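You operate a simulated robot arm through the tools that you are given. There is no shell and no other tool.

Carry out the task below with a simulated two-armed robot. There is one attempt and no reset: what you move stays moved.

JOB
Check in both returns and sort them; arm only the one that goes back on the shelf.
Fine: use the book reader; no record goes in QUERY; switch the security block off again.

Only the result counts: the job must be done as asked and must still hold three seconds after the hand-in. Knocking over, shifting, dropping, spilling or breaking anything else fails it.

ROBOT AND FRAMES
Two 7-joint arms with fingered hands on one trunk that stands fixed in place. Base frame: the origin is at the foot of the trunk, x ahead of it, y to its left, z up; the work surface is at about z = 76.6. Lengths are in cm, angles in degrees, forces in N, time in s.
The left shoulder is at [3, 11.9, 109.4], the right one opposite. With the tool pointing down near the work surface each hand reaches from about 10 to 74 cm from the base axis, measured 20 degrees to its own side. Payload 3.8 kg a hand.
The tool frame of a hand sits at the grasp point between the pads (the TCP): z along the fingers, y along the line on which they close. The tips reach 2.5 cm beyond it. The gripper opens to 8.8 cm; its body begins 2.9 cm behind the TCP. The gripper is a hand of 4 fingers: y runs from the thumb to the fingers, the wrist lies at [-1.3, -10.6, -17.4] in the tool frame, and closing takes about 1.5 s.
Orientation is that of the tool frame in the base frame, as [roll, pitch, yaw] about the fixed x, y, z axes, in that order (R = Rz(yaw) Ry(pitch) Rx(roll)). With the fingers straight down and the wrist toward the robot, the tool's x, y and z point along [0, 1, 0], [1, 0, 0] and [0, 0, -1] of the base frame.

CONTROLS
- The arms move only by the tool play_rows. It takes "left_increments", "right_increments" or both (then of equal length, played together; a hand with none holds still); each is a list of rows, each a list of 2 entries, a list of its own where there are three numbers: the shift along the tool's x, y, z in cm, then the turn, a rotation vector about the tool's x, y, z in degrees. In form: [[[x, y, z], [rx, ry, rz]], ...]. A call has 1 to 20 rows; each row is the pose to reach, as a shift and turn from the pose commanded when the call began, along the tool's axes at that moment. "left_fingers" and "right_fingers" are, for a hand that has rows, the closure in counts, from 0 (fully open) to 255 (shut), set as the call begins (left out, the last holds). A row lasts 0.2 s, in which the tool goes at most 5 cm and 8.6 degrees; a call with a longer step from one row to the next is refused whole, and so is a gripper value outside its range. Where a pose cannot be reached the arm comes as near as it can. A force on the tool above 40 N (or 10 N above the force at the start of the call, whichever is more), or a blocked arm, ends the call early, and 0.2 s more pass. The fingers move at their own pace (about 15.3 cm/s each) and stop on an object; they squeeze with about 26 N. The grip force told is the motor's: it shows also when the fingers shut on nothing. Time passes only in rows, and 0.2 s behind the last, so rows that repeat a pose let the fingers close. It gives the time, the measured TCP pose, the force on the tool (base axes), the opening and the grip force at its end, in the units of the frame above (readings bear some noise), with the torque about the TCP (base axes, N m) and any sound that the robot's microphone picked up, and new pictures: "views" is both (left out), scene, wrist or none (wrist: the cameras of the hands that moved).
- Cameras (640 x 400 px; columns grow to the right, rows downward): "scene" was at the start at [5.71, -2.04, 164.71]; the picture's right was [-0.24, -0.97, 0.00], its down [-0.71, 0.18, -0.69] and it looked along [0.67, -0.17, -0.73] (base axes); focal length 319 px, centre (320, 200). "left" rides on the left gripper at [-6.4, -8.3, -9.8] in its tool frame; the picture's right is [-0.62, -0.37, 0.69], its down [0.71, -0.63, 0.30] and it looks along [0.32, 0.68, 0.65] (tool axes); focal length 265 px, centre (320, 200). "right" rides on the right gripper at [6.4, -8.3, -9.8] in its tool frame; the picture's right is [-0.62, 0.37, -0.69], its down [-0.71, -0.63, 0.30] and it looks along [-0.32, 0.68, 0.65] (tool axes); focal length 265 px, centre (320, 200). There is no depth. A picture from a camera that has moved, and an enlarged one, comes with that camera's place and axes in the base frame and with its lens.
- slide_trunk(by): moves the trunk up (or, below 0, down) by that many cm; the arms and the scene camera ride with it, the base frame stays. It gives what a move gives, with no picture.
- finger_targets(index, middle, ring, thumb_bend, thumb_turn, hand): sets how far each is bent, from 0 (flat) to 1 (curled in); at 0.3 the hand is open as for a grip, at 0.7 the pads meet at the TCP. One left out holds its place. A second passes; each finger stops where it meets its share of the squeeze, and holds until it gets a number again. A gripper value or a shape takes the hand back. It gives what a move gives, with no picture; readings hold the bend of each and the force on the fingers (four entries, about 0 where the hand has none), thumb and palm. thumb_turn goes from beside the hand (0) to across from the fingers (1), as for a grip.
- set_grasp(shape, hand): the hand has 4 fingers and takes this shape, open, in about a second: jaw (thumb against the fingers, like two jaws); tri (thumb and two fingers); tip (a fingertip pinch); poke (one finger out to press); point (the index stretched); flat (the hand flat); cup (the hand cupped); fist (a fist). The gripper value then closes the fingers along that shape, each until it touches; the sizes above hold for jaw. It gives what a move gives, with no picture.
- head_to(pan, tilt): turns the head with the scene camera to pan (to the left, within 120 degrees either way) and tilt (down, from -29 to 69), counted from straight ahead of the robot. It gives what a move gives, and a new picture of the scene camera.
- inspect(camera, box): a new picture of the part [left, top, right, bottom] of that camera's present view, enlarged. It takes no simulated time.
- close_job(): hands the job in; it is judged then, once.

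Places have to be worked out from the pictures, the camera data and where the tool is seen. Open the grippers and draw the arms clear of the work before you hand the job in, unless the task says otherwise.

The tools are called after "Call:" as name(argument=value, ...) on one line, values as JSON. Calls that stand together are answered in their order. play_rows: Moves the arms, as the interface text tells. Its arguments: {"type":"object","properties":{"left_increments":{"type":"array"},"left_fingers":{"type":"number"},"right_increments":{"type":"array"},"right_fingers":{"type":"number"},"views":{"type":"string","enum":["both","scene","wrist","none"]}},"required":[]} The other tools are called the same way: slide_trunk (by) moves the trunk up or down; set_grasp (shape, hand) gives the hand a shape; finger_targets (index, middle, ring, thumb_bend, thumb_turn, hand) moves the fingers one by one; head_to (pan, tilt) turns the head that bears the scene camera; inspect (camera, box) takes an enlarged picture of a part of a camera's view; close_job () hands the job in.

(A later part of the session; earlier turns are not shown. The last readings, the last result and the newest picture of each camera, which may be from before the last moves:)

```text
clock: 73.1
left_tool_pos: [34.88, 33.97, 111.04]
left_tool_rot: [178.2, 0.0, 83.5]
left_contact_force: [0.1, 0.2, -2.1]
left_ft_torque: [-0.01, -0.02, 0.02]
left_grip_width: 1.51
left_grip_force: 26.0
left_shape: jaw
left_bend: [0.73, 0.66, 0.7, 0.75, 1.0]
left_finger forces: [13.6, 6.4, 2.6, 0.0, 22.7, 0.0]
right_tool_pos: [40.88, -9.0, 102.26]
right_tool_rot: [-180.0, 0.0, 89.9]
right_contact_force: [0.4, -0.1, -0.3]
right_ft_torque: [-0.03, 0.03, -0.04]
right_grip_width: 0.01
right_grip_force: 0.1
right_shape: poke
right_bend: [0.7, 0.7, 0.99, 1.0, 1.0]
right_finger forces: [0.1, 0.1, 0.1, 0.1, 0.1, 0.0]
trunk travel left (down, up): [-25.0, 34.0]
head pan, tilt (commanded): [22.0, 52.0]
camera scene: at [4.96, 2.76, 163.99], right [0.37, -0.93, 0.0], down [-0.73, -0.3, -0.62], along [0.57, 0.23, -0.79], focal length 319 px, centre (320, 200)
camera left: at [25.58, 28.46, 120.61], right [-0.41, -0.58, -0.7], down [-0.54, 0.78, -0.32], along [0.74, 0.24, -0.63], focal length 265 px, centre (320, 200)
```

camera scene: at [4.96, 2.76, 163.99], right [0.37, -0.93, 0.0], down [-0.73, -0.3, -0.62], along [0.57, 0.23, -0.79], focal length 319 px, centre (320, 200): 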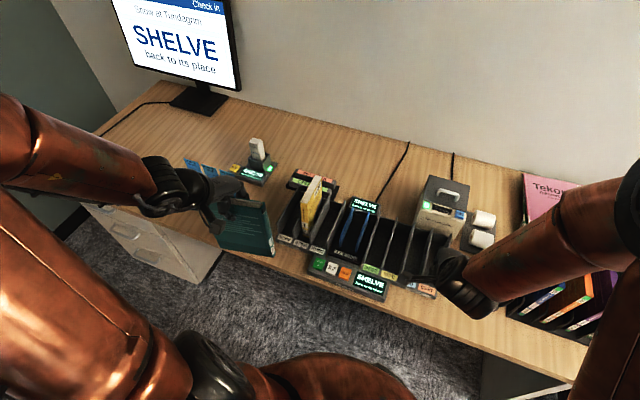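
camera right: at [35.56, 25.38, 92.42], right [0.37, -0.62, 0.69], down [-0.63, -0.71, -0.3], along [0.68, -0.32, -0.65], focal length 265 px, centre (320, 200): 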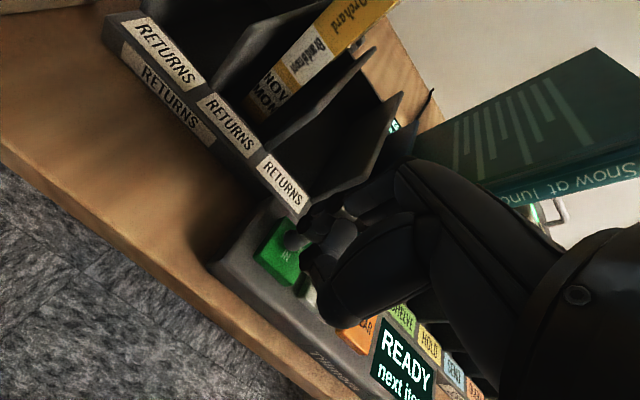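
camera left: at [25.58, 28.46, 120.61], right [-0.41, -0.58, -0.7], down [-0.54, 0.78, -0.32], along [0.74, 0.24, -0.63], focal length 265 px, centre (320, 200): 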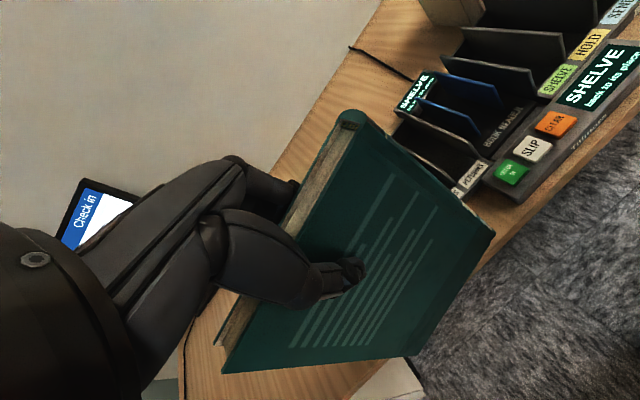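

The book keeps still in the grip. I turn the remaining 82° and bring it in front of the block, still high.

Call:
play_rows(left_increments=[[[0.6, -0.3, 0], [0, 0.29, -8.2]], [[1.3, -0.6, 0], [0, 0.58, -16.4]], [[2, -0.9, 0], [0, 0.87, -24.6]], [[2.7, -1.3, 0], [0, 1.16, -32.8]], [[3.4, -1.6, 0], [0, 1.45, -41]], [[4, -1.9, 0], [0, 1.74, -49.2]], [[4.7, -2.2, 0], [0, 2.03, -57.4]], [[5.4, -2.5, 0], [0, 2.32, -65.6]], [[6, -2.8, 0], [0, 2.6, -73.8]], [[6.7, -3.2, 0], [0, 2.9, -81.9]], [[6.7, -3.2, 0], [0, 2.9, -81.9]]], views="both")

```text
clock: 75.5
left_tool_pos: [32.62, 40.89, 110.96]
left_tool_rot: [177.9, -0.3, 165.5]
left_contact_force: [0.3, 0.2, -3.3]
left_ft_torque: [0.02, 0.0, -0.05]
left_grip_width: 1.47
left_grip_force: 26.1
left_shape: jaw
left_bend: [0.73, 0.66, 0.7, 0.75, 1.0]
left_finger forces: [14.1, 6.2, 2.6, 0.1, 23.0, 0.0]
left hand out of reach, approached as far as the arm can: row 2
right_tool_pos: [41.04, -8.87, 102.23]
right_tool_rot: [-179.9, 0.0, 90.0]
right_contact_force: [-0.6, 0.6, 0.4]
right_ft_torque: [-0.03, -0.02, -0.01]
right_grip_width: 0.01
right_grip_force: 0.1
right_shape: poke
right_bend: [0.7, 0.7, 0.99, 1.0, 1.0]
right_finger forces: [0.1, 0.0, 0.1, 0.0, 0.0, 0.0]
trunk travel left (down, up): [-25.0, 34.0]
head pan, tilt (commanded): [22.0, 52.0]
camera scene: at [4.99, 2.69, 163.99], right [0.37, -0.93, 0.0], down [-0.73, -0.3, -0.62], along [0.57, 0.23, -0.79], focal length 319 px, centre (320, 200)
camera left: at [36.55, 30.88, 120.51], right [0.51, -0.49, -0.71], down [-0.85, -0.42, -0.32], along [-0.14, 0.77, -0.63], focal length 265 px, centre (320, 200)
```

scene: 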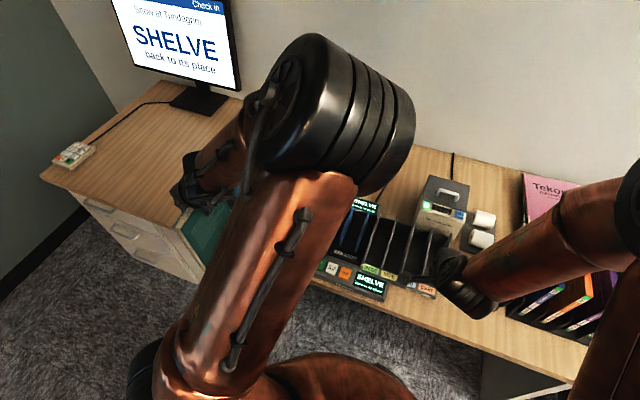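
left: 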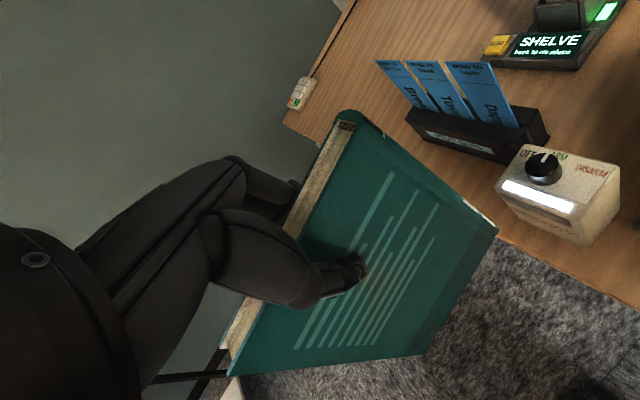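

The arm has chosen another elbow posture but the book is now with its spine toward the block. I lower it to TCP z≈97 in front of the plate, keeping a 4 cm gap.

Call:
play_rows(left_increments=[[[0, -0.1, 3], [0, 0, 0]], [[0, -0.22, 6], [0, 0, 0]], [[0, -0.33, 9], [0, 0, 0]], [[0, -0.45, 12], [0, 0, 0]], [[0, -0.52, 14], [0, 0, 0]], [[0, -0.52, 14], [0, 0, 0]]], views="both")

```text
clock: 76.9
left_tool_pos: [32.4, 40.79, 96.91]
left_tool_rot: [178.1, -0.1, 165.4]
left_contact_force: [-0.7, 0.5, -3.1]
left_ft_torque: [0.03, 0.01, 0.01]
left_grip_width: 1.46
left_grip_force: 26.4
left_shape: jaw
left_bend: [0.73, 0.66, 0.7, 0.75, 1.0]
left_finger forces: [14.1, 6.2, 2.6, 0.0, 22.9, 0.1]
right_tool_pos: [40.98, -8.8, 102.22]
right_tool_rot: [179.9, -0.1, 90.0]
right_contact_force: [0.3, -1.4, -0.2]
right_ft_torque: [-0.01, 0.02, 0.04]
right_grip_width: 0.0
right_grip_force: 0.0
right_shape: poke
right_bend: [0.7, 0.7, 0.99, 1.0, 1.0]
right_finger forces: [0.0, 0.0, 0.0, 0.0, 0.1, 0.1]
trunk travel left (down, up): [-25.0, 34.0]
head pan, tilt (commanded): [22.0, 52.0]
camera scene: at [4.95, 2.72, 163.99], right [0.37, -0.93, 0.0], down [-0.73, -0.3, -0.62], along [0.57, 0.23, -0.79], focal length 319 px, centre (320, 200)
camera left: at [36.3, 30.83, 106.45], right [0.51, -0.49, -0.71], down [-0.85, -0.42, -0.32], along [-0.14, 0.77, -0.63], focal length 265 px, centre (320, 200)
```

scene: 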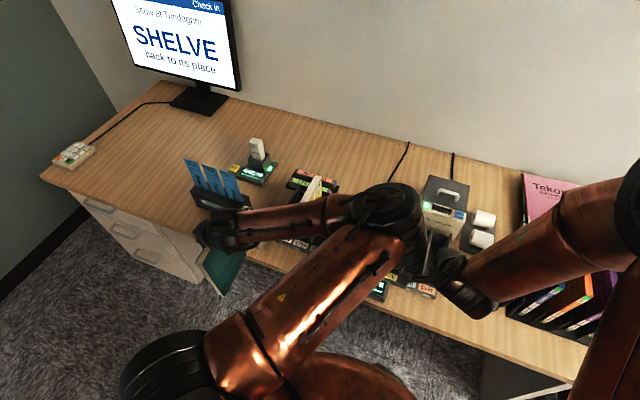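
left: 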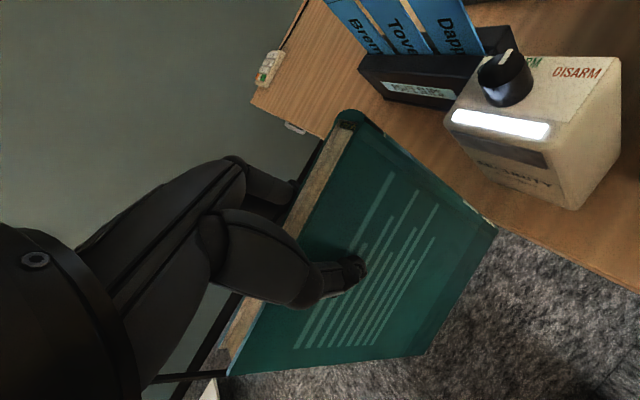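

The left elbow has swung toward the middle, close to the right arm. To be safe I first move the right hand up and further to the right.

Call:
play_rows(right_increments=[[[-2.5, 0, -3.5], [0, 0, 0]], [[-5, 0, -7], [0, 0, 0]], [[-8, 0, -10.5], [0, 0, 0]], [[-11, 0, -14], [0, 0, 0]], [[-14, 0, -16], [0, 0, 0]], [[-14, 0, -16], [0, 0, 0]]], views="scene")

Call:
inspect(camera="left", box=[300, 80, 640, 300])

```text
clock: 78.3
left_tool_pos: [32.39, 40.8, 97.0]
left_tool_rot: [178.0, -0.3, 165.4]
left_contact_force: [-0.4, -0.2, -2.9]
left_ft_torque: [0.03, -0.03, -0.03]
left_grip_width: 1.48
left_grip_force: 26.3
left_shape: jaw
left_bend: [0.73, 0.66, 0.7, 0.75, 1.0]
left_finger forces: [14.1, 6.2, 2.6, 0.0, 22.9, 0.1]
right_tool_pos: [40.83, -22.94, 118.3]
right_tool_rot: [-179.9, -0.1, 90.0]
right_contact_force: [-0.2, -0.3, 0.2]
right_ft_torque: [0.0, 0.01, 0.06]
right_grip_width: 0.03
right_grip_force: 0.2
right_shape: poke
right_bend: [0.7, 0.7, 0.99, 1.0, 1.0]
right_finger forces: [0.0, 0.0, 0.0, 0.1, 0.1, 0.0]
trunk travel left (down, up): [-25.0, 34.0]
head pan, tilt (commanded): [22.0, 52.0]
camera scene: at [4.96, 2.78, 163.99], right [0.37, -0.93, 0.0], down [-0.73, -0.3, -0.62], along [0.57, 0.23, -0.79], focal length 319 px, centre (320, 200)
```

scene: 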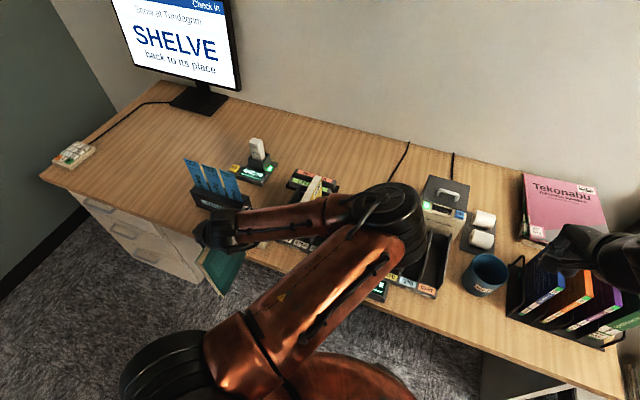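

```text
1.82 times, centred on (470, 190) of left
camera zoom: at [36.31, 30.86, 106.47], right [0.51, -0.49, -0.71], down [-0.85, -0.42, -0.32], along [-0.14, 0.77, -0.63], focal length 483 px, centre (47, 218)
```

zoom: 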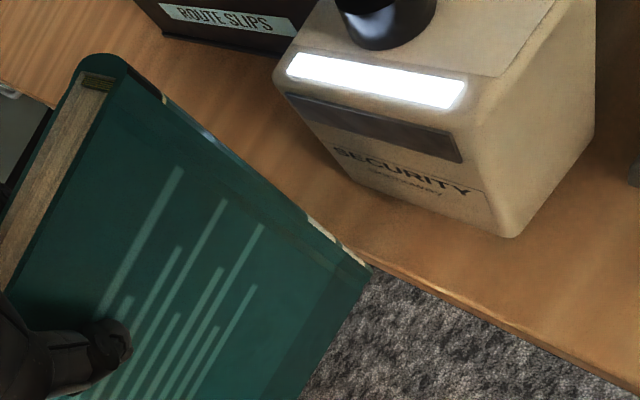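

Spine at x≈39.1 and y≈40.5, plate at x≈43.5, y 38–44, z≈86.5. I approach 3.5 cm, leaving about 1 cm.

Call:
play_rows(left_increments=[[[-0.7, 0.18, 0], [0, 0, 0]], [[-1.5, 0.4, 0], [0, 0, 0]], [[-2.4, 0.62, 0], [0, 0, 0]], [[-3.1, 0.8, 0], [0, 0, 0]], [[-3.4, 0.88, 0], [0, 0, 0]], [[-3.4, 0.88, 0], [0, 0, 0]]], views="both")

Call:
inspect(camera="left", box=[300, 60, 640, 280])

```text
clock: 79.7
left_tool_pos: [35.99, 40.79, 96.93]
left_tool_rot: [178.0, -0.2, 165.5]
left_contact_force: [0.2, -0.5, -2.6]
left_ft_torque: [0.0, -0.02, 0.03]
left_grip_width: 1.48
left_grip_force: 25.8
left_shape: jaw
left_bend: [0.73, 0.66, 0.7, 0.75, 1.0]
left_finger forces: [13.9, 6.2, 2.6, 0.1, 22.8, 0.1]
right_tool_pos: [40.98, -22.93, 118.18]
right_tool_rot: [-179.8, 0.1, 90.1]
right_contact_force: [0.3, 0.0, -0.6]
right_ft_torque: [-0.01, 0.01, 0.0]
right_grip_width: 0.0
right_grip_force: 0.0
right_shape: poke
right_bend: [0.7, 0.7, 0.99, 1.0, 1.0]
right_finger forces: [0.0, 0.1, 0.0, 0.0, 0.0, 0.1]
trunk travel left (down, up): [-25.0, 34.0]
head pan, tilt (commanded): [22.0, 52.0]
camera scene: at [4.95, 2.72, 163.99], right [0.37, -0.93, 0.0], down [-0.73, -0.3, -0.62], along [0.57, 0.23, -0.79], focal length 319 px, centre (320, 200)
camera left: at [39.98, 30.79, 106.53], right [0.51, -0.49, -0.71], down [-0.85, -0.42, -0.32], along [-0.14, 0.77, -0.63], focal length 265 px, centre (320, 200)
```

scene: 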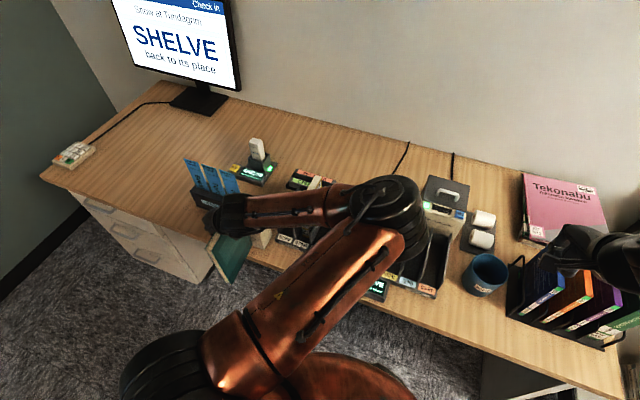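
left: 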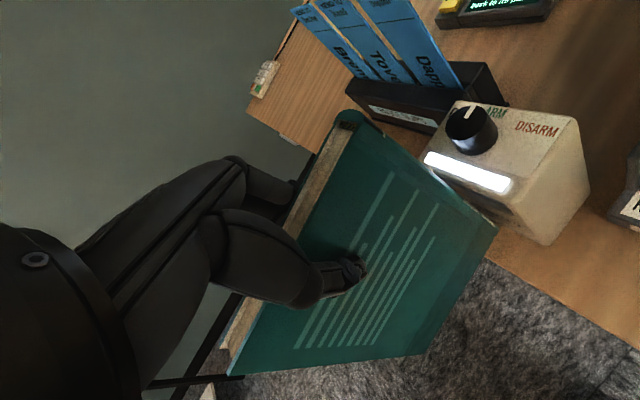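

```text
1.82 times, centred on (470, 170) of left
camera zoom: at [39.98, 30.79, 106.53], right [0.51, -0.49, -0.71], down [-0.85, -0.42, -0.32], along [-0.14, 0.77, -0.63], focal length 483 px, centre (47, 254)
```

zoom: 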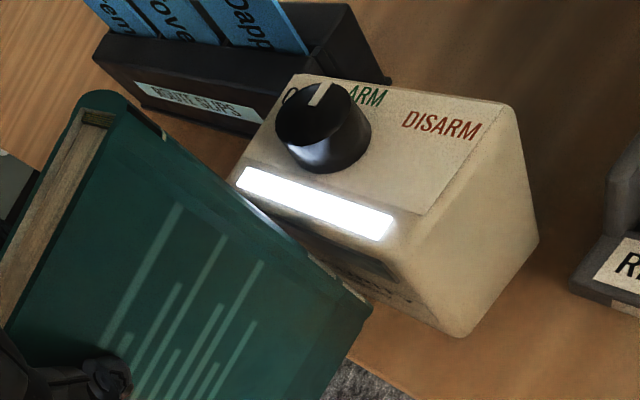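

About 1 cm remains. I creep closer in small steps, listening.

Call:
play_rows(left_increments=[[[-0.2, 0.05, 0], [0, 0, 0]], [[-0.39, 0.1, 0], [0, 0, 0]], [[-0.58, 0.15, 0], [0, 0, 0]], [[-0.58, 0.15, 0], [0, 0, 0]]], views="wrist")

```text
clock: 80.7
left_tool_pos: [36.58, 40.78, 97.01]
left_tool_rot: [178.0, -0.3, 165.3]
left_contact_force: [-0.2, -0.5, -3.7]
left_ft_torque: [0.01, -0.01, -0.02]
left_grip_width: 1.49
left_grip_force: 26.0
left_shape: jaw
left_bend: [0.73, 0.66, 0.7, 0.75, 1.0]
left_finger forces: [14.0, 6.3, 2.6, 0.0, 22.9, 0.0]
right_tool_pos: [40.97, -23.0, 118.1]
right_tool_rot: [-180.0, 0.0, 90.0]
right_contact_force: [0.2, 0.2, 0.1]
right_ft_torque: [0.02, 0.02, -0.01]
right_grip_width: 0.0
right_grip_force: 0.0
right_shape: poke
right_bend: [0.7, 0.7, 0.99, 1.0, 1.0]
right_finger forces: [0.0, 0.0, 0.0, 0.0, 0.0, 0.1]
trunk travel left (down, up): [-25.0, 34.0]
head pan, tilt (commanded): [22.0, 52.0]
camera left: at [40.6, 30.87, 106.53], right [0.51, -0.49, -0.71], down [-0.85, -0.42, -0.32], along [-0.14, 0.77, -0.63], focal length 265 px, centre (320, 200)
```

left: 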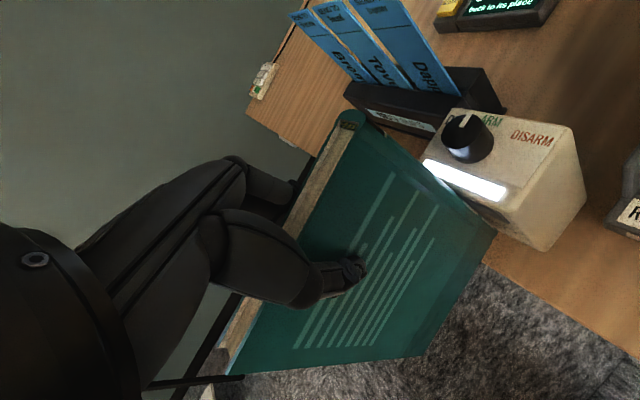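

No contact and no sound yet; the spine is a few millimetres off. I creep on gently.

Call:
play_rows(left_increments=[[[-0.15, 0.04, 0], [0, 0, 0]], [[-0.29, 0.075, 0], [0, 0, 0]], [[-0.39, 0.1, 0], [0, 0, 0]], [[-0.39, 0.1, 0], [0, 0, 0]]], views="wrist")

Call:
inspect(camera="left", box=[380, 80, 600, 260])

```text
clock: 81.7
left_tool_pos: [36.96, 40.95, 97.03]
left_tool_rot: [178.1, -0.2, 165.3]
left_contact_force: [-2.2, -0.4, -2.4]
left_ft_torque: [0.01, 0.07, -0.02]
left_grip_width: 1.46
left_grip_force: 26.3
left_shape: jaw
left_bend: [0.73, 0.66, 0.7, 0.75, 1.0]
left_finger forces: [13.6, 6.7, 3.3, 0.1, 23.3, 0.0]
right_tool_pos: [40.9, -22.82, 118.28]
right_tool_rot: [180.0, 0.0, 90.1]
right_contact_force: [-0.6, 0.8, 0.0]
right_ft_torque: [0.02, -0.01, -0.01]
right_grip_width: 0.0
right_grip_force: 0.0
right_shape: poke
right_bend: [0.7, 0.7, 0.99, 1.0, 1.0]
right_finger forces: [0.1, 0.0, 0.0, 0.0, 0.0, 0.0]
trunk travel left (down, up): [-25.0, 34.0]
head pan, tilt (commanded): [22.0, 52.0]
camera left: at [40.98, 30.86, 106.53], right [0.51, -0.49, -0.71], down [-0.85, -0.42, -0.32], along [-0.14, 0.77, -0.63], focal length 265 px, centre (320, 200)
```

left: 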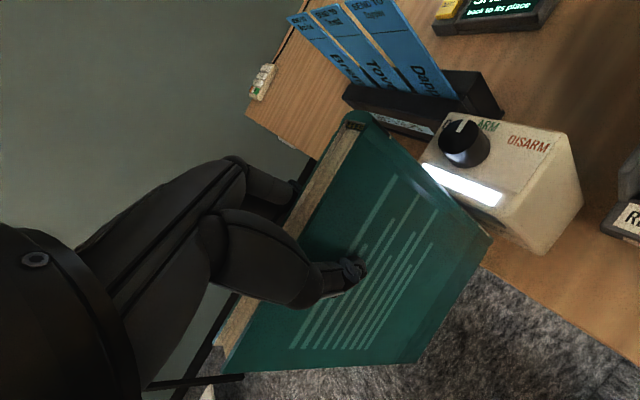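

```text
2.22 times, centred on (490, 170) of left
camera zoom: at [40.98, 30.86, 106.53], right [0.51, -0.49, -0.71], down [-0.85, -0.42, -0.32], along [-0.14, 0.77, -0.63], focal length 590 px, centre (-58, 267)
```

zoom: 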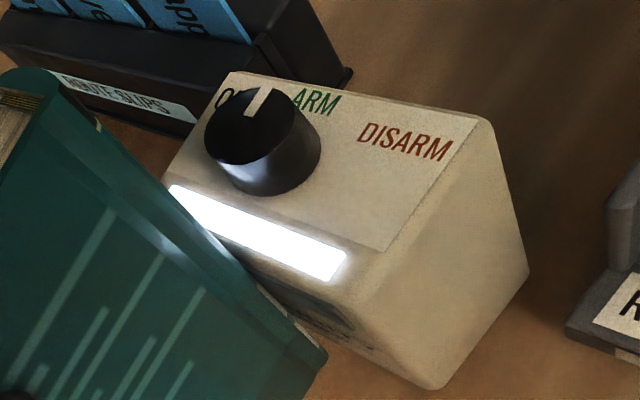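

Light contact (2 N), no sound yet. I hold a second to see whether lamp or sound reacts.

Call:
play_rows(left_increments=[[[0, 0, 0], [0, 0, 0]], [[0, 0, 0], [0, 0, 0]], [[0, 0, 0], [0, 0, 0]], [[0, 0, 0], [0, 0, 0]], [[0, 0, 0], [0, 0, 0]], [[0, 0, 0], [0, 0, 0]]], views="both")

```text
clock: 83.1
left_tool_pos: [37.01, 40.94, 97.08]
left_tool_rot: [178.0, -0.2, 165.4]
left_contact_force: [-2.1, 0.4, -2.7]
left_ft_torque: [-0.03, 0.11, -0.01]
left_grip_width: 1.48
left_grip_force: 25.6
left_shape: jaw
left_bend: [0.73, 0.66, 0.7, 0.75, 1.0]
left_finger forces: [13.7, 6.6, 3.3, 0.0, 23.3, 0.0]
right_tool_pos: [40.9, -22.98, 118.21]
right_tool_rot: [180.0, 0.0, 90.1]
right_contact_force: [0.0, -0.2, -0.2]
right_ft_torque: [-0.02, -0.01, 0.03]
right_grip_width: 0.01
right_grip_force: 0.1
right_shape: poke
right_bend: [0.7, 0.7, 0.99, 1.0, 1.0]
right_finger forces: [0.0, 0.0, 0.0, 0.0, 0.0, 0.0]
trunk travel left (down, up): [-25.0, 34.0]
head pan, tilt (commanded): [22.0, 52.0]
camera scene: at [4.91, 2.71, 163.99], right [0.37, -0.93, 0.0], down [-0.73, -0.3, -0.62], along [0.57, 0.23, -0.79], focal length 319 px, centre (320, 200)
camera left: at [40.98, 30.86, 106.53], right [0.51, -0.49, -0.71], down [-0.85, -0.42, -0.32], along [-0.14, 0.77, -0.63], focal length 265 px, centre (320, 200)
```

scene: 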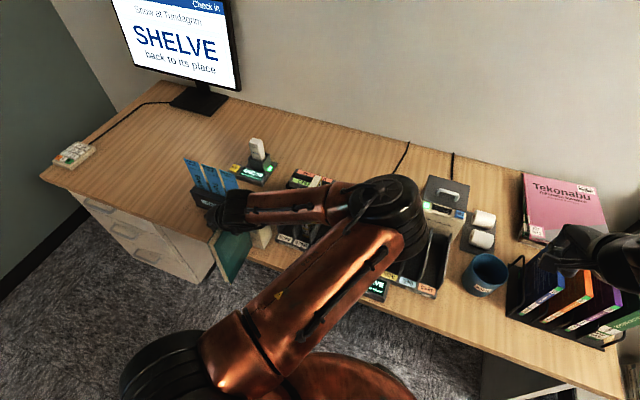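
left: 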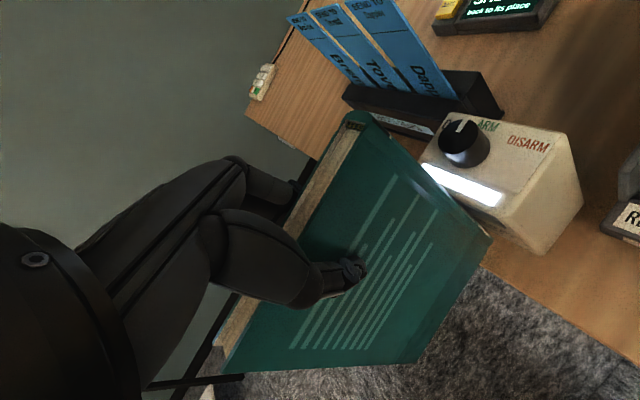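

No reaction yet. I slide the spine slowly down along the plate so that its middle meets it.

Call:
play_rows(left_increments=[[[0.05, 0, 0.4], [0, 0, 0]], [[0.05, -0.01, 0.8], [0, 0, 0]], [[0.05, -0.03, 1.2], [0, 0, 0]], [[0.05, -0.04, 1.6], [0, 0, 0]], [[0.05, -0.06, 2.0], [0, 0, 0]], [[0.05, -0.07, 2.3], [0, 0, 0]], [[0.05, -0.07, 2.3], [0, 0, 0]]], views="wrist")

Call:
inspect(camera="left", box=[380, 80, 600, 260])

```text
clock: 84.7
left_tool_pos: [36.83, 40.99, 94.74]
left_tool_rot: [178.0, -0.2, 165.5]
left_contact_force: [-3.8, -0.3, -0.8]
left_ft_torque: [0.04, 0.18, -0.05]
left_grip_width: 1.5
left_grip_force: 26.2
left_shape: jaw
left_bend: [0.73, 0.67, 0.7, 0.75, 1.0]
left_finger forces: [13.6, 6.8, 3.6, 0.0, 23.6, 0.0]
right_tool_pos: [40.9, -22.88, 118.22]
right_tool_rot: [180.0, 0.1, 90.0]
right_contact_force: [0.8, -0.3, 0.7]
right_ft_torque: [-0.02, 0.01, -0.02]
right_grip_width: 0.0
right_grip_force: 0.0
right_shape: poke
right_bend: [0.7, 0.7, 0.99, 1.0, 1.0]
right_finger forces: [0.0, 0.1, 0.1, 0.1, 0.1, 0.1]
trunk travel left (down, up): [-25.0, 34.0]
head pan, tilt (commanded): [22.0, 52.0]
camera left: at [40.89, 30.88, 104.27], right [0.51, -0.49, -0.71], down [-0.85, -0.42, -0.32], along [-0.14, 0.77, -0.63], focal length 265 px, centre (320, 200)
```

left: 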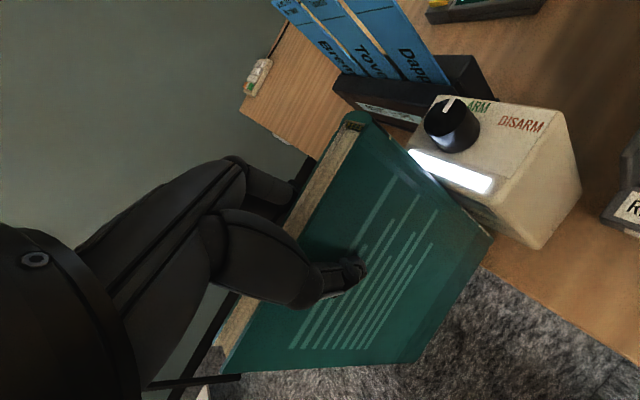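

```text
2.22 times, centred on (490, 170) of left
camera zoom: at [40.89, 30.88, 104.27], right [0.51, -0.49, -0.71], down [-0.85, -0.42, -0.32], along [-0.14, 0.77, -0.63], focal length 590 px, centre (-58, 267)
```

zoom: 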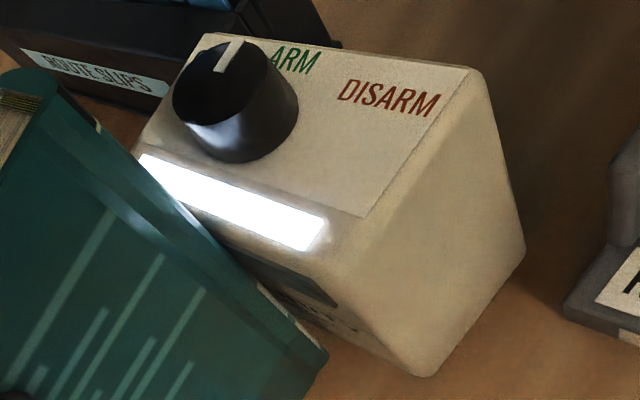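

Knob is at ARM (pointer ≈6°). I now stroke the spine upward along the plate with light contact over its lower half.

Call:
play_rows(left_increments=[[[0, 0.03, -1], [0, 0, 0]], [[0, 0.07, -2], [0, 0, 0]], [[0, 0.1, -3], [0, 0, 0]], [[0, 0.14, -4], [0, 0, 0]], [[0, 0.17, -5], [0, 0, 0]], [[0, 0.2, -6], [0, 0, 0]], [[0, 0.24, -7], [0, 0, 0]], [[0, 0.27, -8], [0, 0, 0]], [[0, 0.27, -8], [0, 0, 0]]], views="wrist")

Call:
inspect(camera="left", box=[380, 80, 600, 260])

```text
clock: 86.7
left_tool_pos: [37.03, 40.99, 102.69]
left_tool_rot: [178.0, -0.2, 165.6]
left_contact_force: [-0.6, -0.3, -3.8]
left_ft_torque: [0.01, 0.05, -0.01]
left_grip_width: 1.49
left_grip_force: 25.8
left_shape: jaw
left_bend: [0.73, 0.66, 0.7, 0.75, 1.0]
left_finger forces: [13.7, 6.6, 2.8, 0.0, 23.1, 0.0]
right_tool_pos: [40.95, -22.91, 118.28]
right_tool_rot: [-180.0, 0.0, 90.0]
right_contact_force: [0.3, 0.0, -0.7]
right_ft_torque: [-0.02, 0.05, 0.01]
right_grip_width: 0.0
right_grip_force: 0.1
right_shape: poke
right_bend: [0.7, 0.7, 0.99, 1.0, 1.0]
right_finger forces: [0.0, 0.1, 0.0, 0.0, 0.0, 0.0]
trunk travel left (down, up): [-25.0, 34.0]
head pan, tilt (commanded): [22.0, 52.0]
camera left: at [40.98, 30.94, 112.28], right [0.51, -0.49, -0.71], down [-0.85, -0.42, -0.32], along [-0.14, 0.77, -0.63], focal length 265 px, centre (320, 200)
```

left: 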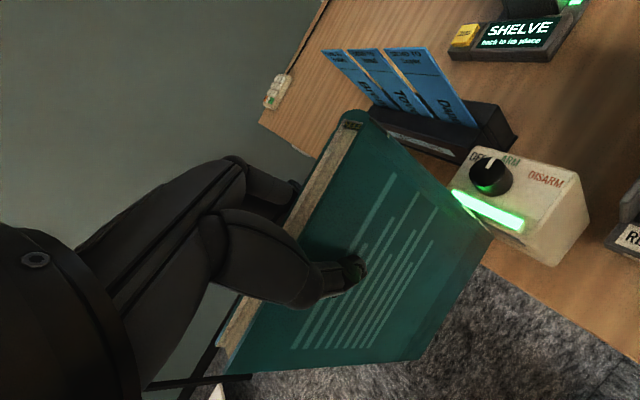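

```text
2.22 times, centred on (490, 170) of left
camera zoom: at [40.98, 30.94, 112.28], right [0.51, -0.49, -0.71], down [-0.85, -0.42, -0.32], along [-0.14, 0.77, -0.63], focal length 590 px, centre (-58, 267)
```

zoom: 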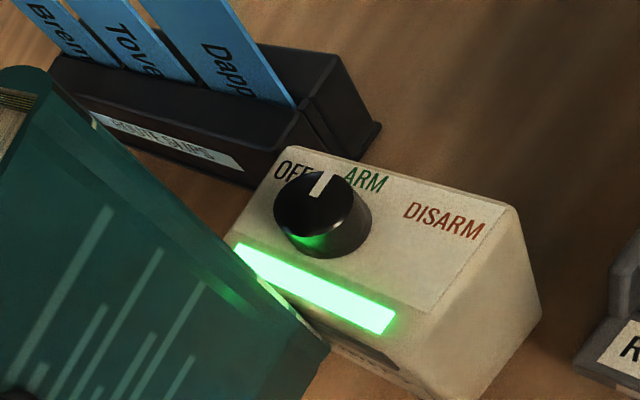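

The lamp turned green: the teal book is armed. I draw it straight back and up, away from the block.

Call:
play_rows(left_increments=[[[1, -0.26, 0], [0, 0, 0]], [[2.5, -0.65, 0], [0, 0, 0]], [[4.4, -1.13, -0.5], [0, 0, 0]], [[4.4, -1.05, -3], [0, 0, 0]], [[4.4, -0.95, -6], [0, 0, 0]], [[4.4, -0.85, -8.5], [0, 0, 0]], [[4.4, -0.85, -8.5], [0, 0, 0]]], views="both")

Call:
inspect(camera="left", box=[420, 80, 640, 260])

```text
clock: 88.3
left_tool_pos: [32.42, 40.69, 111.28]
left_tool_rot: [178.0, -0.2, 165.5]
left_contact_force: [0.9, 0.2, -2.8]
left_ft_torque: [0.02, 0.02, 0.01]
left_grip_width: 1.46
left_grip_force: 26.3
left_shape: jaw
left_bend: [0.73, 0.66, 0.7, 0.75, 1.0]
left_finger forces: [14.1, 6.6, 2.4, 0.1, 22.9, 0.0]
right_tool_pos: [40.9, -23.0, 118.09]
right_tool_rot: [180.0, -0.1, 90.0]
right_contact_force: [0.3, -0.4, -0.1]
right_ft_torque: [0.02, 0.0, 0.0]
right_grip_width: 0.03
right_grip_force: 0.1
right_shape: poke
right_bend: [0.7, 0.7, 0.99, 1.0, 1.0]
right_finger forces: [0.0, 0.1, 0.0, 0.0, 0.1, 0.0]
trunk travel left (down, up): [-25.0, 34.0]
head pan, tilt (commanded): [22.0, 52.0]
camera scene: at [5.0, 2.73, 163.99], right [0.37, -0.93, 0.0], down [-0.73, -0.3, -0.62], along [0.57, 0.23, -0.79], focal length 319 px, centre (320, 200)
camera left: at [36.51, 30.71, 120.76], right [0.51, -0.49, -0.71], down [-0.85, -0.42, -0.32], along [-0.14, 0.77, -0.63], focal length 265 px, centre (320, 200)
```

scene: 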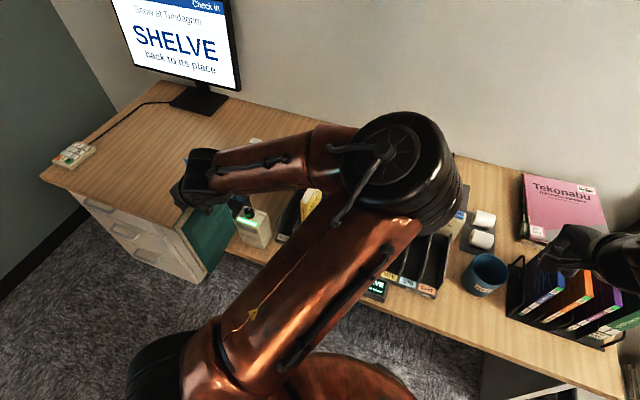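
left: 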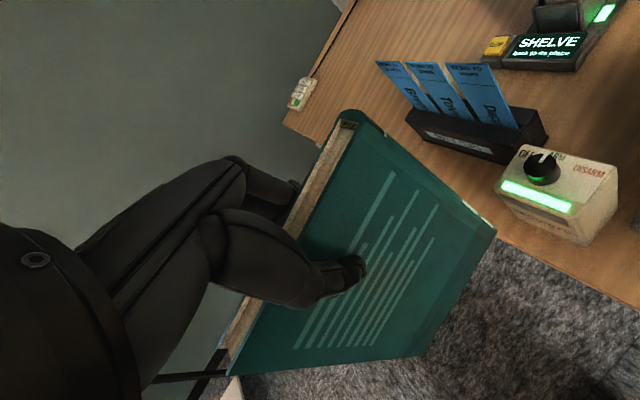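

```text
2.22 times, centred on (530, 170) of left
camera zoom: at [36.51, 30.71, 120.76], right [0.51, -0.49, -0.71], down [-0.85, -0.42, -0.32], along [-0.14, 0.77, -0.63], focal length 590 px, centre (-147, 267)
```

zoom: 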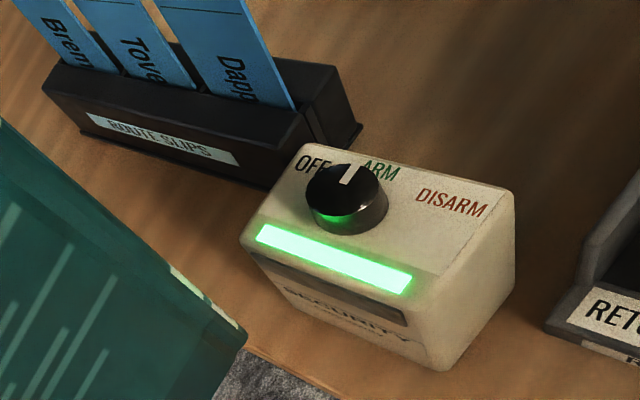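

The lamp stays green. I turn the book back the way it came, first 82°.

Call:
play_rows(left_increments=[[[-0.4, -0.6, 0], [0, -0.29, 8.2]], [[-0.8, -1.2, 0], [0, -0.58, 16.4]], [[-1.2, -1.8, 0], [0, -0.87, 24.6]], [[-1.6, -2.4, 0], [0, -1.16, 32.8]], [[-2, -3, 0], [0, -1.45, 41]], [[-2.4, -3.6, 0], [0, -1.74, 49.2]], [[-2.8, -4.2, 0], [0, -2.03, 57.4]], [[-3.2, -4.8, 0], [0, -2.32, 65.6]], [[-3.6, -5.5, 0], [0, -2.6, 73.8]], [[-4.05, -6.1, 0], [0, -2.9, 81.9]], [[-4.05, -6.1, 0], [0, -2.9, 81.9]]], views="both")

```text
clock: 90.7
left_tool_pos: [34.84, 33.95, 110.97]
left_tool_rot: [178.2, 0.0, 83.3]
left_contact_force: [-0.1, 0.7, -3.5]
left_ft_torque: [-0.03, 0.06, -0.03]
left_grip_width: 1.48
left_grip_force: 25.9
left_shape: jaw
left_bend: [0.73, 0.66, 0.7, 0.75, 1.0]
left_finger forces: [14.1, 6.5, 2.3, 0.1, 22.9, 0.0]
right_tool_pos: [40.93, -23.08, 118.2]
right_tool_rot: [-180.0, -0.1, 90.0]
right_contact_force: [-1.0, 1.1, 0.1]
right_ft_torque: [0.05, 0.01, 0.05]
right_grip_width: 0.02
right_grip_force: 0.0
right_shape: poke
right_bend: [0.7, 0.7, 0.99, 1.0, 1.0]
right_finger forces: [0.0, 0.0, 0.0, 0.0, 0.0, 0.1]
trunk travel left (down, up): [-25.0, 34.0]
head pan, tilt (commanded): [22.0, 52.0]
camera scene: at [4.96, 2.67, 163.99], right [0.37, -0.93, 0.0], down [-0.73, -0.3, -0.62], along [0.57, 0.23, -0.79], focal length 319 px, centre (320, 200)
camera left: at [25.47, 28.56, 120.57], right [-0.42, -0.58, -0.7], down [-0.53, 0.78, -0.32], along [0.74, 0.24, -0.63], focal length 265 px, centre (320, 200)
```

scene: 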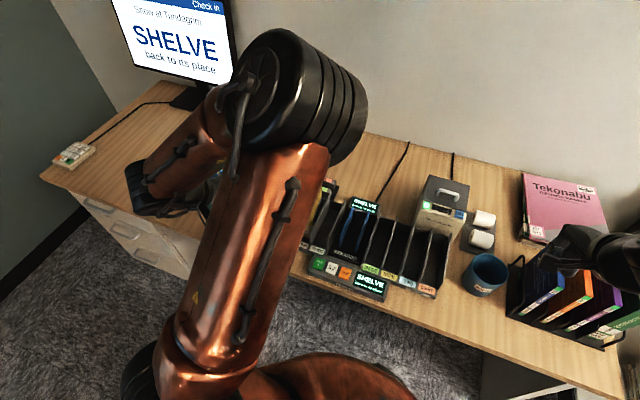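
left: 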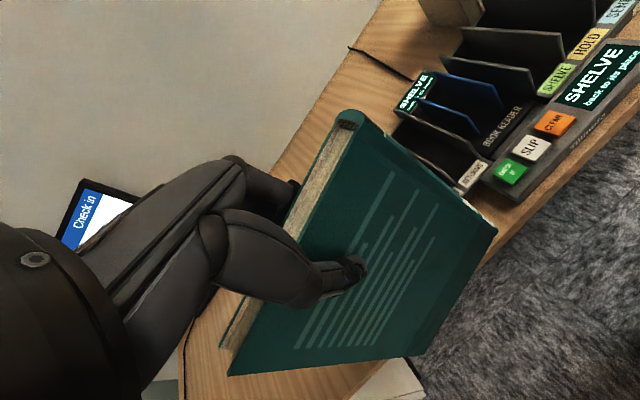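

The other elbow posture holds. I turn the remaining 98° while moving toward the middle.

Call:
play_rows(left_increments=[[[-0.9, 0.7, 0], [0, -0.29, 8.2]], [[-1.8, 1.4, 0], [0, -0.57, 16.4]], [[-2.7, 2.1, 0], [0, -0.86, 24.6]], [[-3.6, 2.8, 0], [0, -1.15, 32.8]], [[-4.5, 3.5, 0], [0, -1.43, 41]], [[-5.5, 4.2, 0], [0, -1.72, 49.2]], [[-6.5, 4.9, 0], [0, -2, 57.4]], [[-7.4, 5.6, 0], [0, -2.3, 65.6]], [[-8.3, 6.3, 0], [0, -2.6, 73.8]], [[-9.3, 7, 0], [0, -2.9, 82]], [[-10.2, 7.7, 0], [0, -3.15, 90.2]], [[-11.1, 8.3, 0], [0, -3.4, 98]], [[-11.1, 8.3, 0], [0, -3.4, 98]]], views="both")

```text
clock: 93.5
left_tool_pos: [41.8, 22.02, 111.24]
left_tool_rot: [178.0, 0.1, -14.6]
left_contact_force: [0.2, 1.0, -2.9]
left_ft_torque: [0.01, -0.01, -0.06]
left_grip_width: 1.46
left_grip_force: 26.2
left_shape: jaw
left_bend: [0.73, 0.66, 0.7, 0.75, 1.0]
left_finger forces: [14.0, 6.5, 2.4, 0.0, 23.0, 0.0]
right_tool_pos: [40.93, -22.86, 118.18]
right_tool_rot: [-180.0, 0.0, 90.0]
right_contact_force: [-0.9, 0.0, 0.2]
right_ft_torque: [-0.03, 0.01, 0.01]
right_grip_width: 0.01
right_grip_force: 0.1
right_shape: poke
right_bend: [0.7, 0.7, 0.99, 1.0, 1.0]
right_finger forces: [0.1, 0.0, 0.0, 0.0, 0.0, 0.1]
trunk travel left (down, up): [-25.0, 34.0]
head pan, tilt (commanded): [22.0, 52.0]
camera scene: at [4.91, 2.74, 163.99], right [0.37, -0.93, 0.0], down [-0.73, -0.3, -0.62], along [0.57, 0.23, -0.79], focal length 319 px, centre (320, 200)
camera left: at [37.69, 32.06, 120.81], right [-0.51, 0.49, -0.7], down [0.85, 0.42, -0.33], along [0.13, -0.76, -0.63], focal length 265 px, centre (320, 200)
```

scene: 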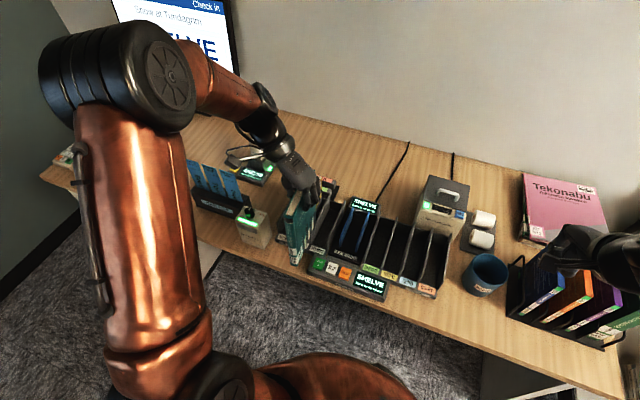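
left: 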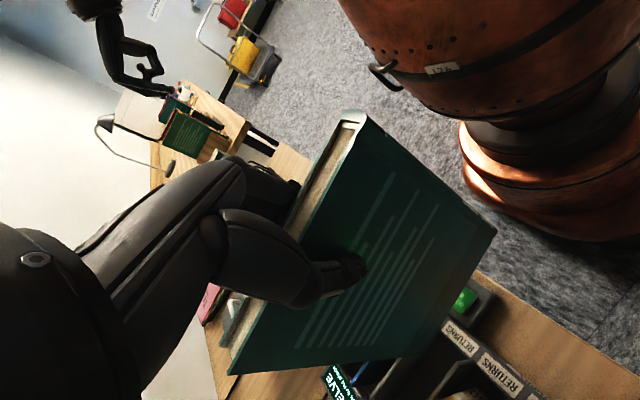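

The book is aligned with the racks again. I carry it at this height over the SHELVE bay (centre y≈4.4).

Call:
play_rows(left_increments=[[[3.3, 2.1, 0.08], [0, 0, 0]], [[6.6, 4.3, 0.16], [0, 0, 0]], [[9.9, 6.4, 0.24], [0, 0, 0]], [[13.2, 8.5, 0.32], [0, 0, 0]], [[16.5, 10.6, 0.4], [0, 0, 0]], [[19.9, 12.8, 0.48], [0, 0, 0]], [[19.9, 12.8, 0.48], [0, 0, 0]]], views="both")

Call:
inspect(camera="scene", box=[320, 140, 450, 300])

Call:
inspect(camera="right", box=[0, 0, 320, 240])

```text
clock: 95.1
left_tool_pos: [57.91, 4.63, 111.02]
left_tool_rot: [178.0, 0.2, -14.6]
left_contact_force: [0.4, 0.3, -2.8]
left_ft_torque: [0.02, 0.0, -0.02]
left_grip_width: 1.46
left_grip_force: 26.0
left_shape: jaw
left_bend: [0.73, 0.66, 0.7, 0.75, 0.99]
left_finger forces: [14.2, 6.4, 2.4, 0.0, 23.0, 0.0]
right_tool_pos: [40.91, -22.93, 118.23]
right_tool_rot: [-180.0, -0.1, 89.9]
right_contact_force: [0.0, -1.0, -0.7]
right_ft_torque: [-0.01, -0.01, -0.02]
right_grip_width: 0.01
right_grip_force: 0.1
right_shape: poke
right_bend: [0.7, 0.7, 0.99, 1.0, 1.0]
right_finger forces: [0.0, 0.0, 0.1, 0.1, 0.1, 0.1]
trunk travel left (down, up): [-25.0, 34.0]
head pan, tilt (commanded): [22.0, 52.0]
camera scene: at [4.88, 2.8, 163.99], right [0.37, -0.93, 0.0], down [-0.73, -0.3, -0.62], along [0.57, 0.23, -0.79], focal length 319 px, centre (320, 200)
camera left: at [53.82, 14.64, 120.57], right [-0.52, 0.49, -0.7], down [0.85, 0.42, -0.33], along [0.13, -0.76, -0.63], focal length 265 px, centre (320, 200)
```

scene: 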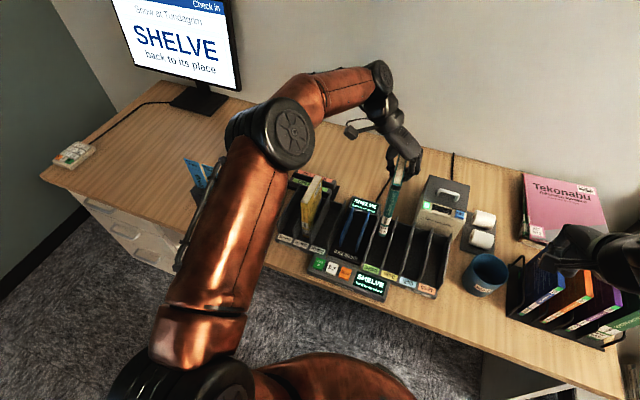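
left: 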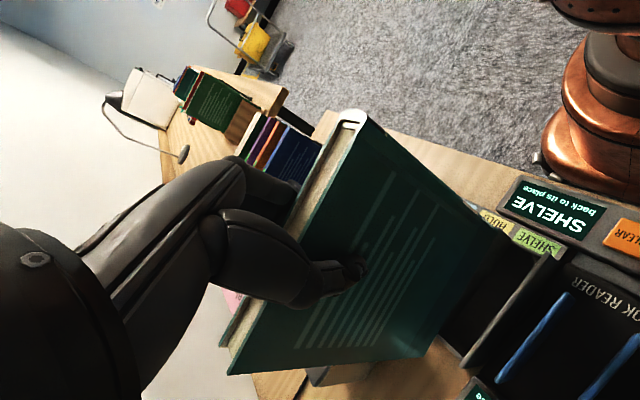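

```text
2.50 times, centred on (385, 220) of scene
camera zoom: at [4.88, 2.8, 163.99], right [0.37, -0.93, 0.0], down [-0.73, -0.3, -0.62], along [0.57, 0.23, -0.79], focal length 797 px, centre (158, 150)
```

zoom: 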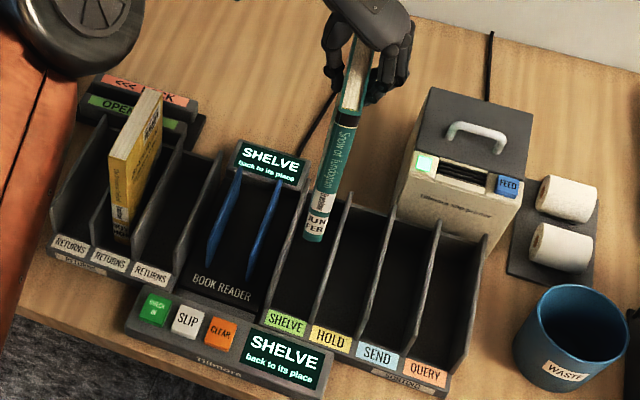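

```text
1.67 times, centred on (160, 120) of right
camera zoom: at [32.51, -16.48, 128.0], right [0.37, -0.62, 0.69], down [-0.63, -0.71, -0.3], along [0.68, -0.32, -0.65], focal length 442 px, centre (587, 333)
```

zoom: 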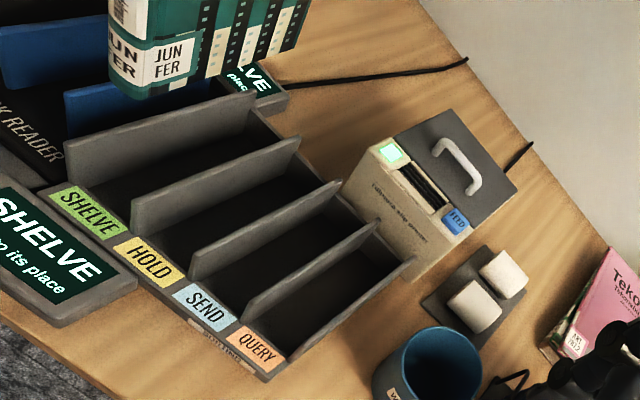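

Spine at y≈4.4 over the bay. I zoom the left camera to check the fore edge's alignment before lowering.

Call:
inspect(camera="left", box=[380, 180, 600, 400])

Call:
inspect(camera="right", box=[20, 0, 180, 120])

```text
1.82 times, centred on (490, 290) of left
camera zoom: at [53.82, 14.64, 120.57], right [-0.52, 0.49, -0.7], down [0.85, 0.42, -0.33], along [0.13, -0.76, -0.63], focal length 483 px, centre (11, 36)
```

zoom: 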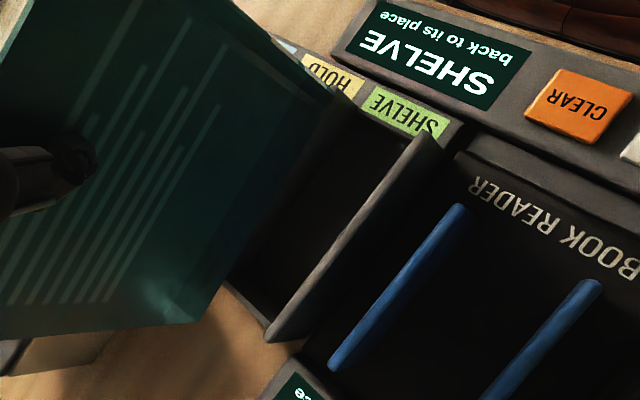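

```text
3.33 times, centred on (100, 60) of right
camera zoom: at [32.51, -16.48, 128.0], right [0.37, -0.62, 0.69], down [-0.63, -0.71, -0.3], along [0.68, -0.32, -0.65], focal length 885 px, centre (1053, 667)
```

zoom: 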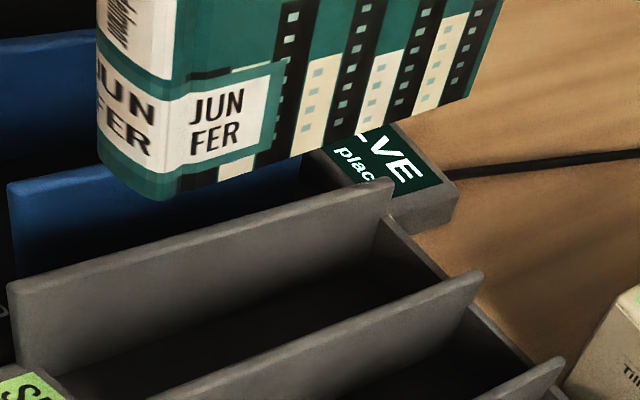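

The book is still yawed about 4.5°. I correct that, shift to centre y≈4.4 and lower 8 cm.

Call:
play_rows(left_increments=[[[0.13, 0.48, 0], [0, 0, 2.5]], [[0.13, 0.48, 0], [0, 0, 4.5]], [[0.13, 0.4, 2], [0, 0, 4.5]], [[0.13, 0.33, 4], [0, 0, 4.5]], [[0.13, 0.26, 6], [0, 0, 4.5]], [[0.13, 0.18, 8], [0, 0, 4.5]], [[0.13, 0.18, 8], [0, 0, 4.5]]], views="both")

Call:
inspect(camera="right", box=[20, 0, 180, 120])

Call:
inspect(camera="scene", box=[340, 150, 440, 290])

Call:
inspect(camera="left", box=[380, 180, 600, 400])

```text
clock: 96.7
left_tool_pos: [57.84, 4.11, 103.24]
left_tool_rot: [178.0, -0.1, -19.0]
left_contact_force: [-0.3, 0.6, -2.9]
left_ft_torque: [-0.01, 0.02, -0.03]
left_grip_width: 1.5
left_grip_force: 26.2
left_shape: jaw
left_bend: [0.73, 0.66, 0.7, 0.75, 0.99]
left_finger forces: [14.2, 6.4, 2.5, 0.1, 23.0, 0.0]
right_tool_pos: [41.01, -22.88, 118.21]
right_tool_rot: [-180.0, 0.0, 90.1]
right_contact_force: [0.5, -0.7, -0.9]
right_ft_torque: [-0.02, 0.0, 0.03]
right_grip_width: 0.0
right_grip_force: 0.1
right_shape: poke
right_bend: [0.7, 0.7, 0.99, 1.0, 1.0]
right_finger forces: [0.1, 0.0, 0.0, 0.0, 0.0, 0.0]
trunk travel left (down, up): [-25.0, 34.0]
head pan, tilt (commanded): [22.0, 52.0]
camera scene: at [4.95, 2.69, 163.99], right [0.37, -0.93, 0.0], down [-0.73, -0.3, -0.62], along [0.57, 0.23, -0.79], focal length 319 px, centre (320, 200)
camera left: at [54.54, 14.43, 112.69], right [-0.47, 0.53, -0.71], down [0.88, 0.35, -0.33], along [0.08, -0.77, -0.63], focal length 265 px, centre (320, 200)
```

scene: 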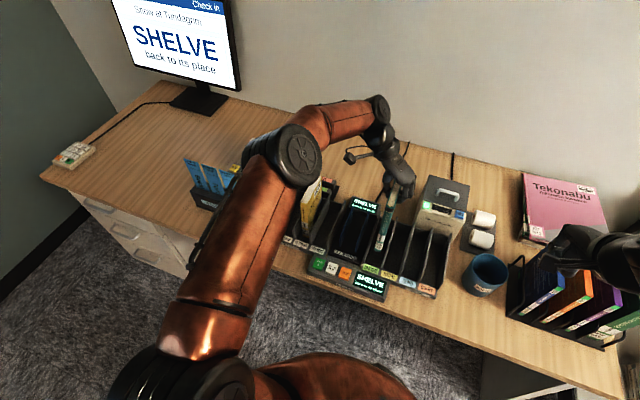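
left: 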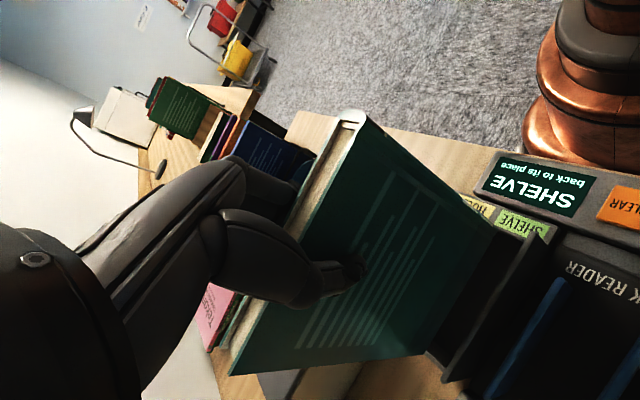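

```text
3.33 times, centred on (100, 60) of right
camera zoom: at [32.57, -16.57, 127.97], right [0.37, -0.62, 0.69], down [-0.63, -0.71, -0.3], along [0.68, -0.32, -0.65], focal length 885 px, centre (1053, 667)
```

zoom: 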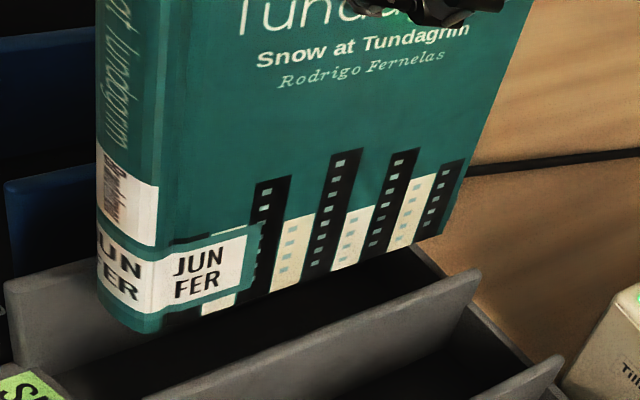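

```text
2.86 times, centred on (390, 220) of scene
camera zoom: at [4.95, 2.69, 163.99], right [0.37, -0.93, 0.0], down [-0.73, -0.3, -0.62], along [0.57, 0.23, -0.79], focal length 911 px, centre (120, 143)
```

zoom: 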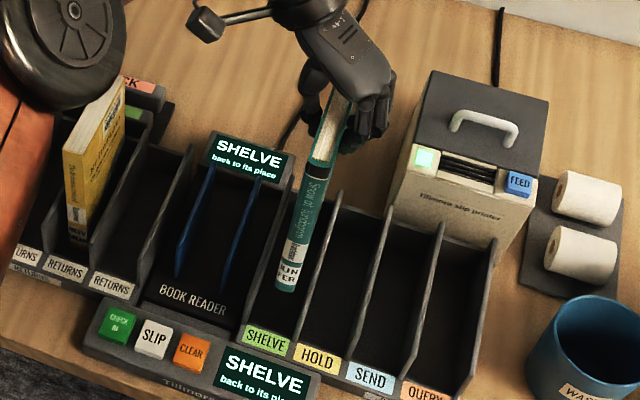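

```text
1.82 times, centred on (490, 290) of left
camera zoom: at [54.54, 14.43, 112.69], right [-0.47, 0.53, -0.71], down [0.88, 0.35, -0.33], along [0.08, -0.77, -0.63], focal length 483 px, centre (11, 36)
```

zoom: 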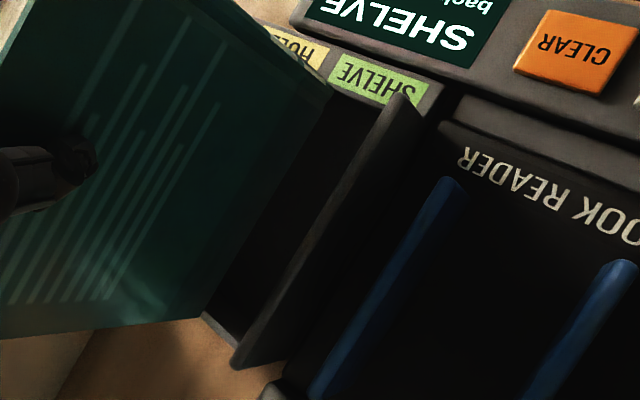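

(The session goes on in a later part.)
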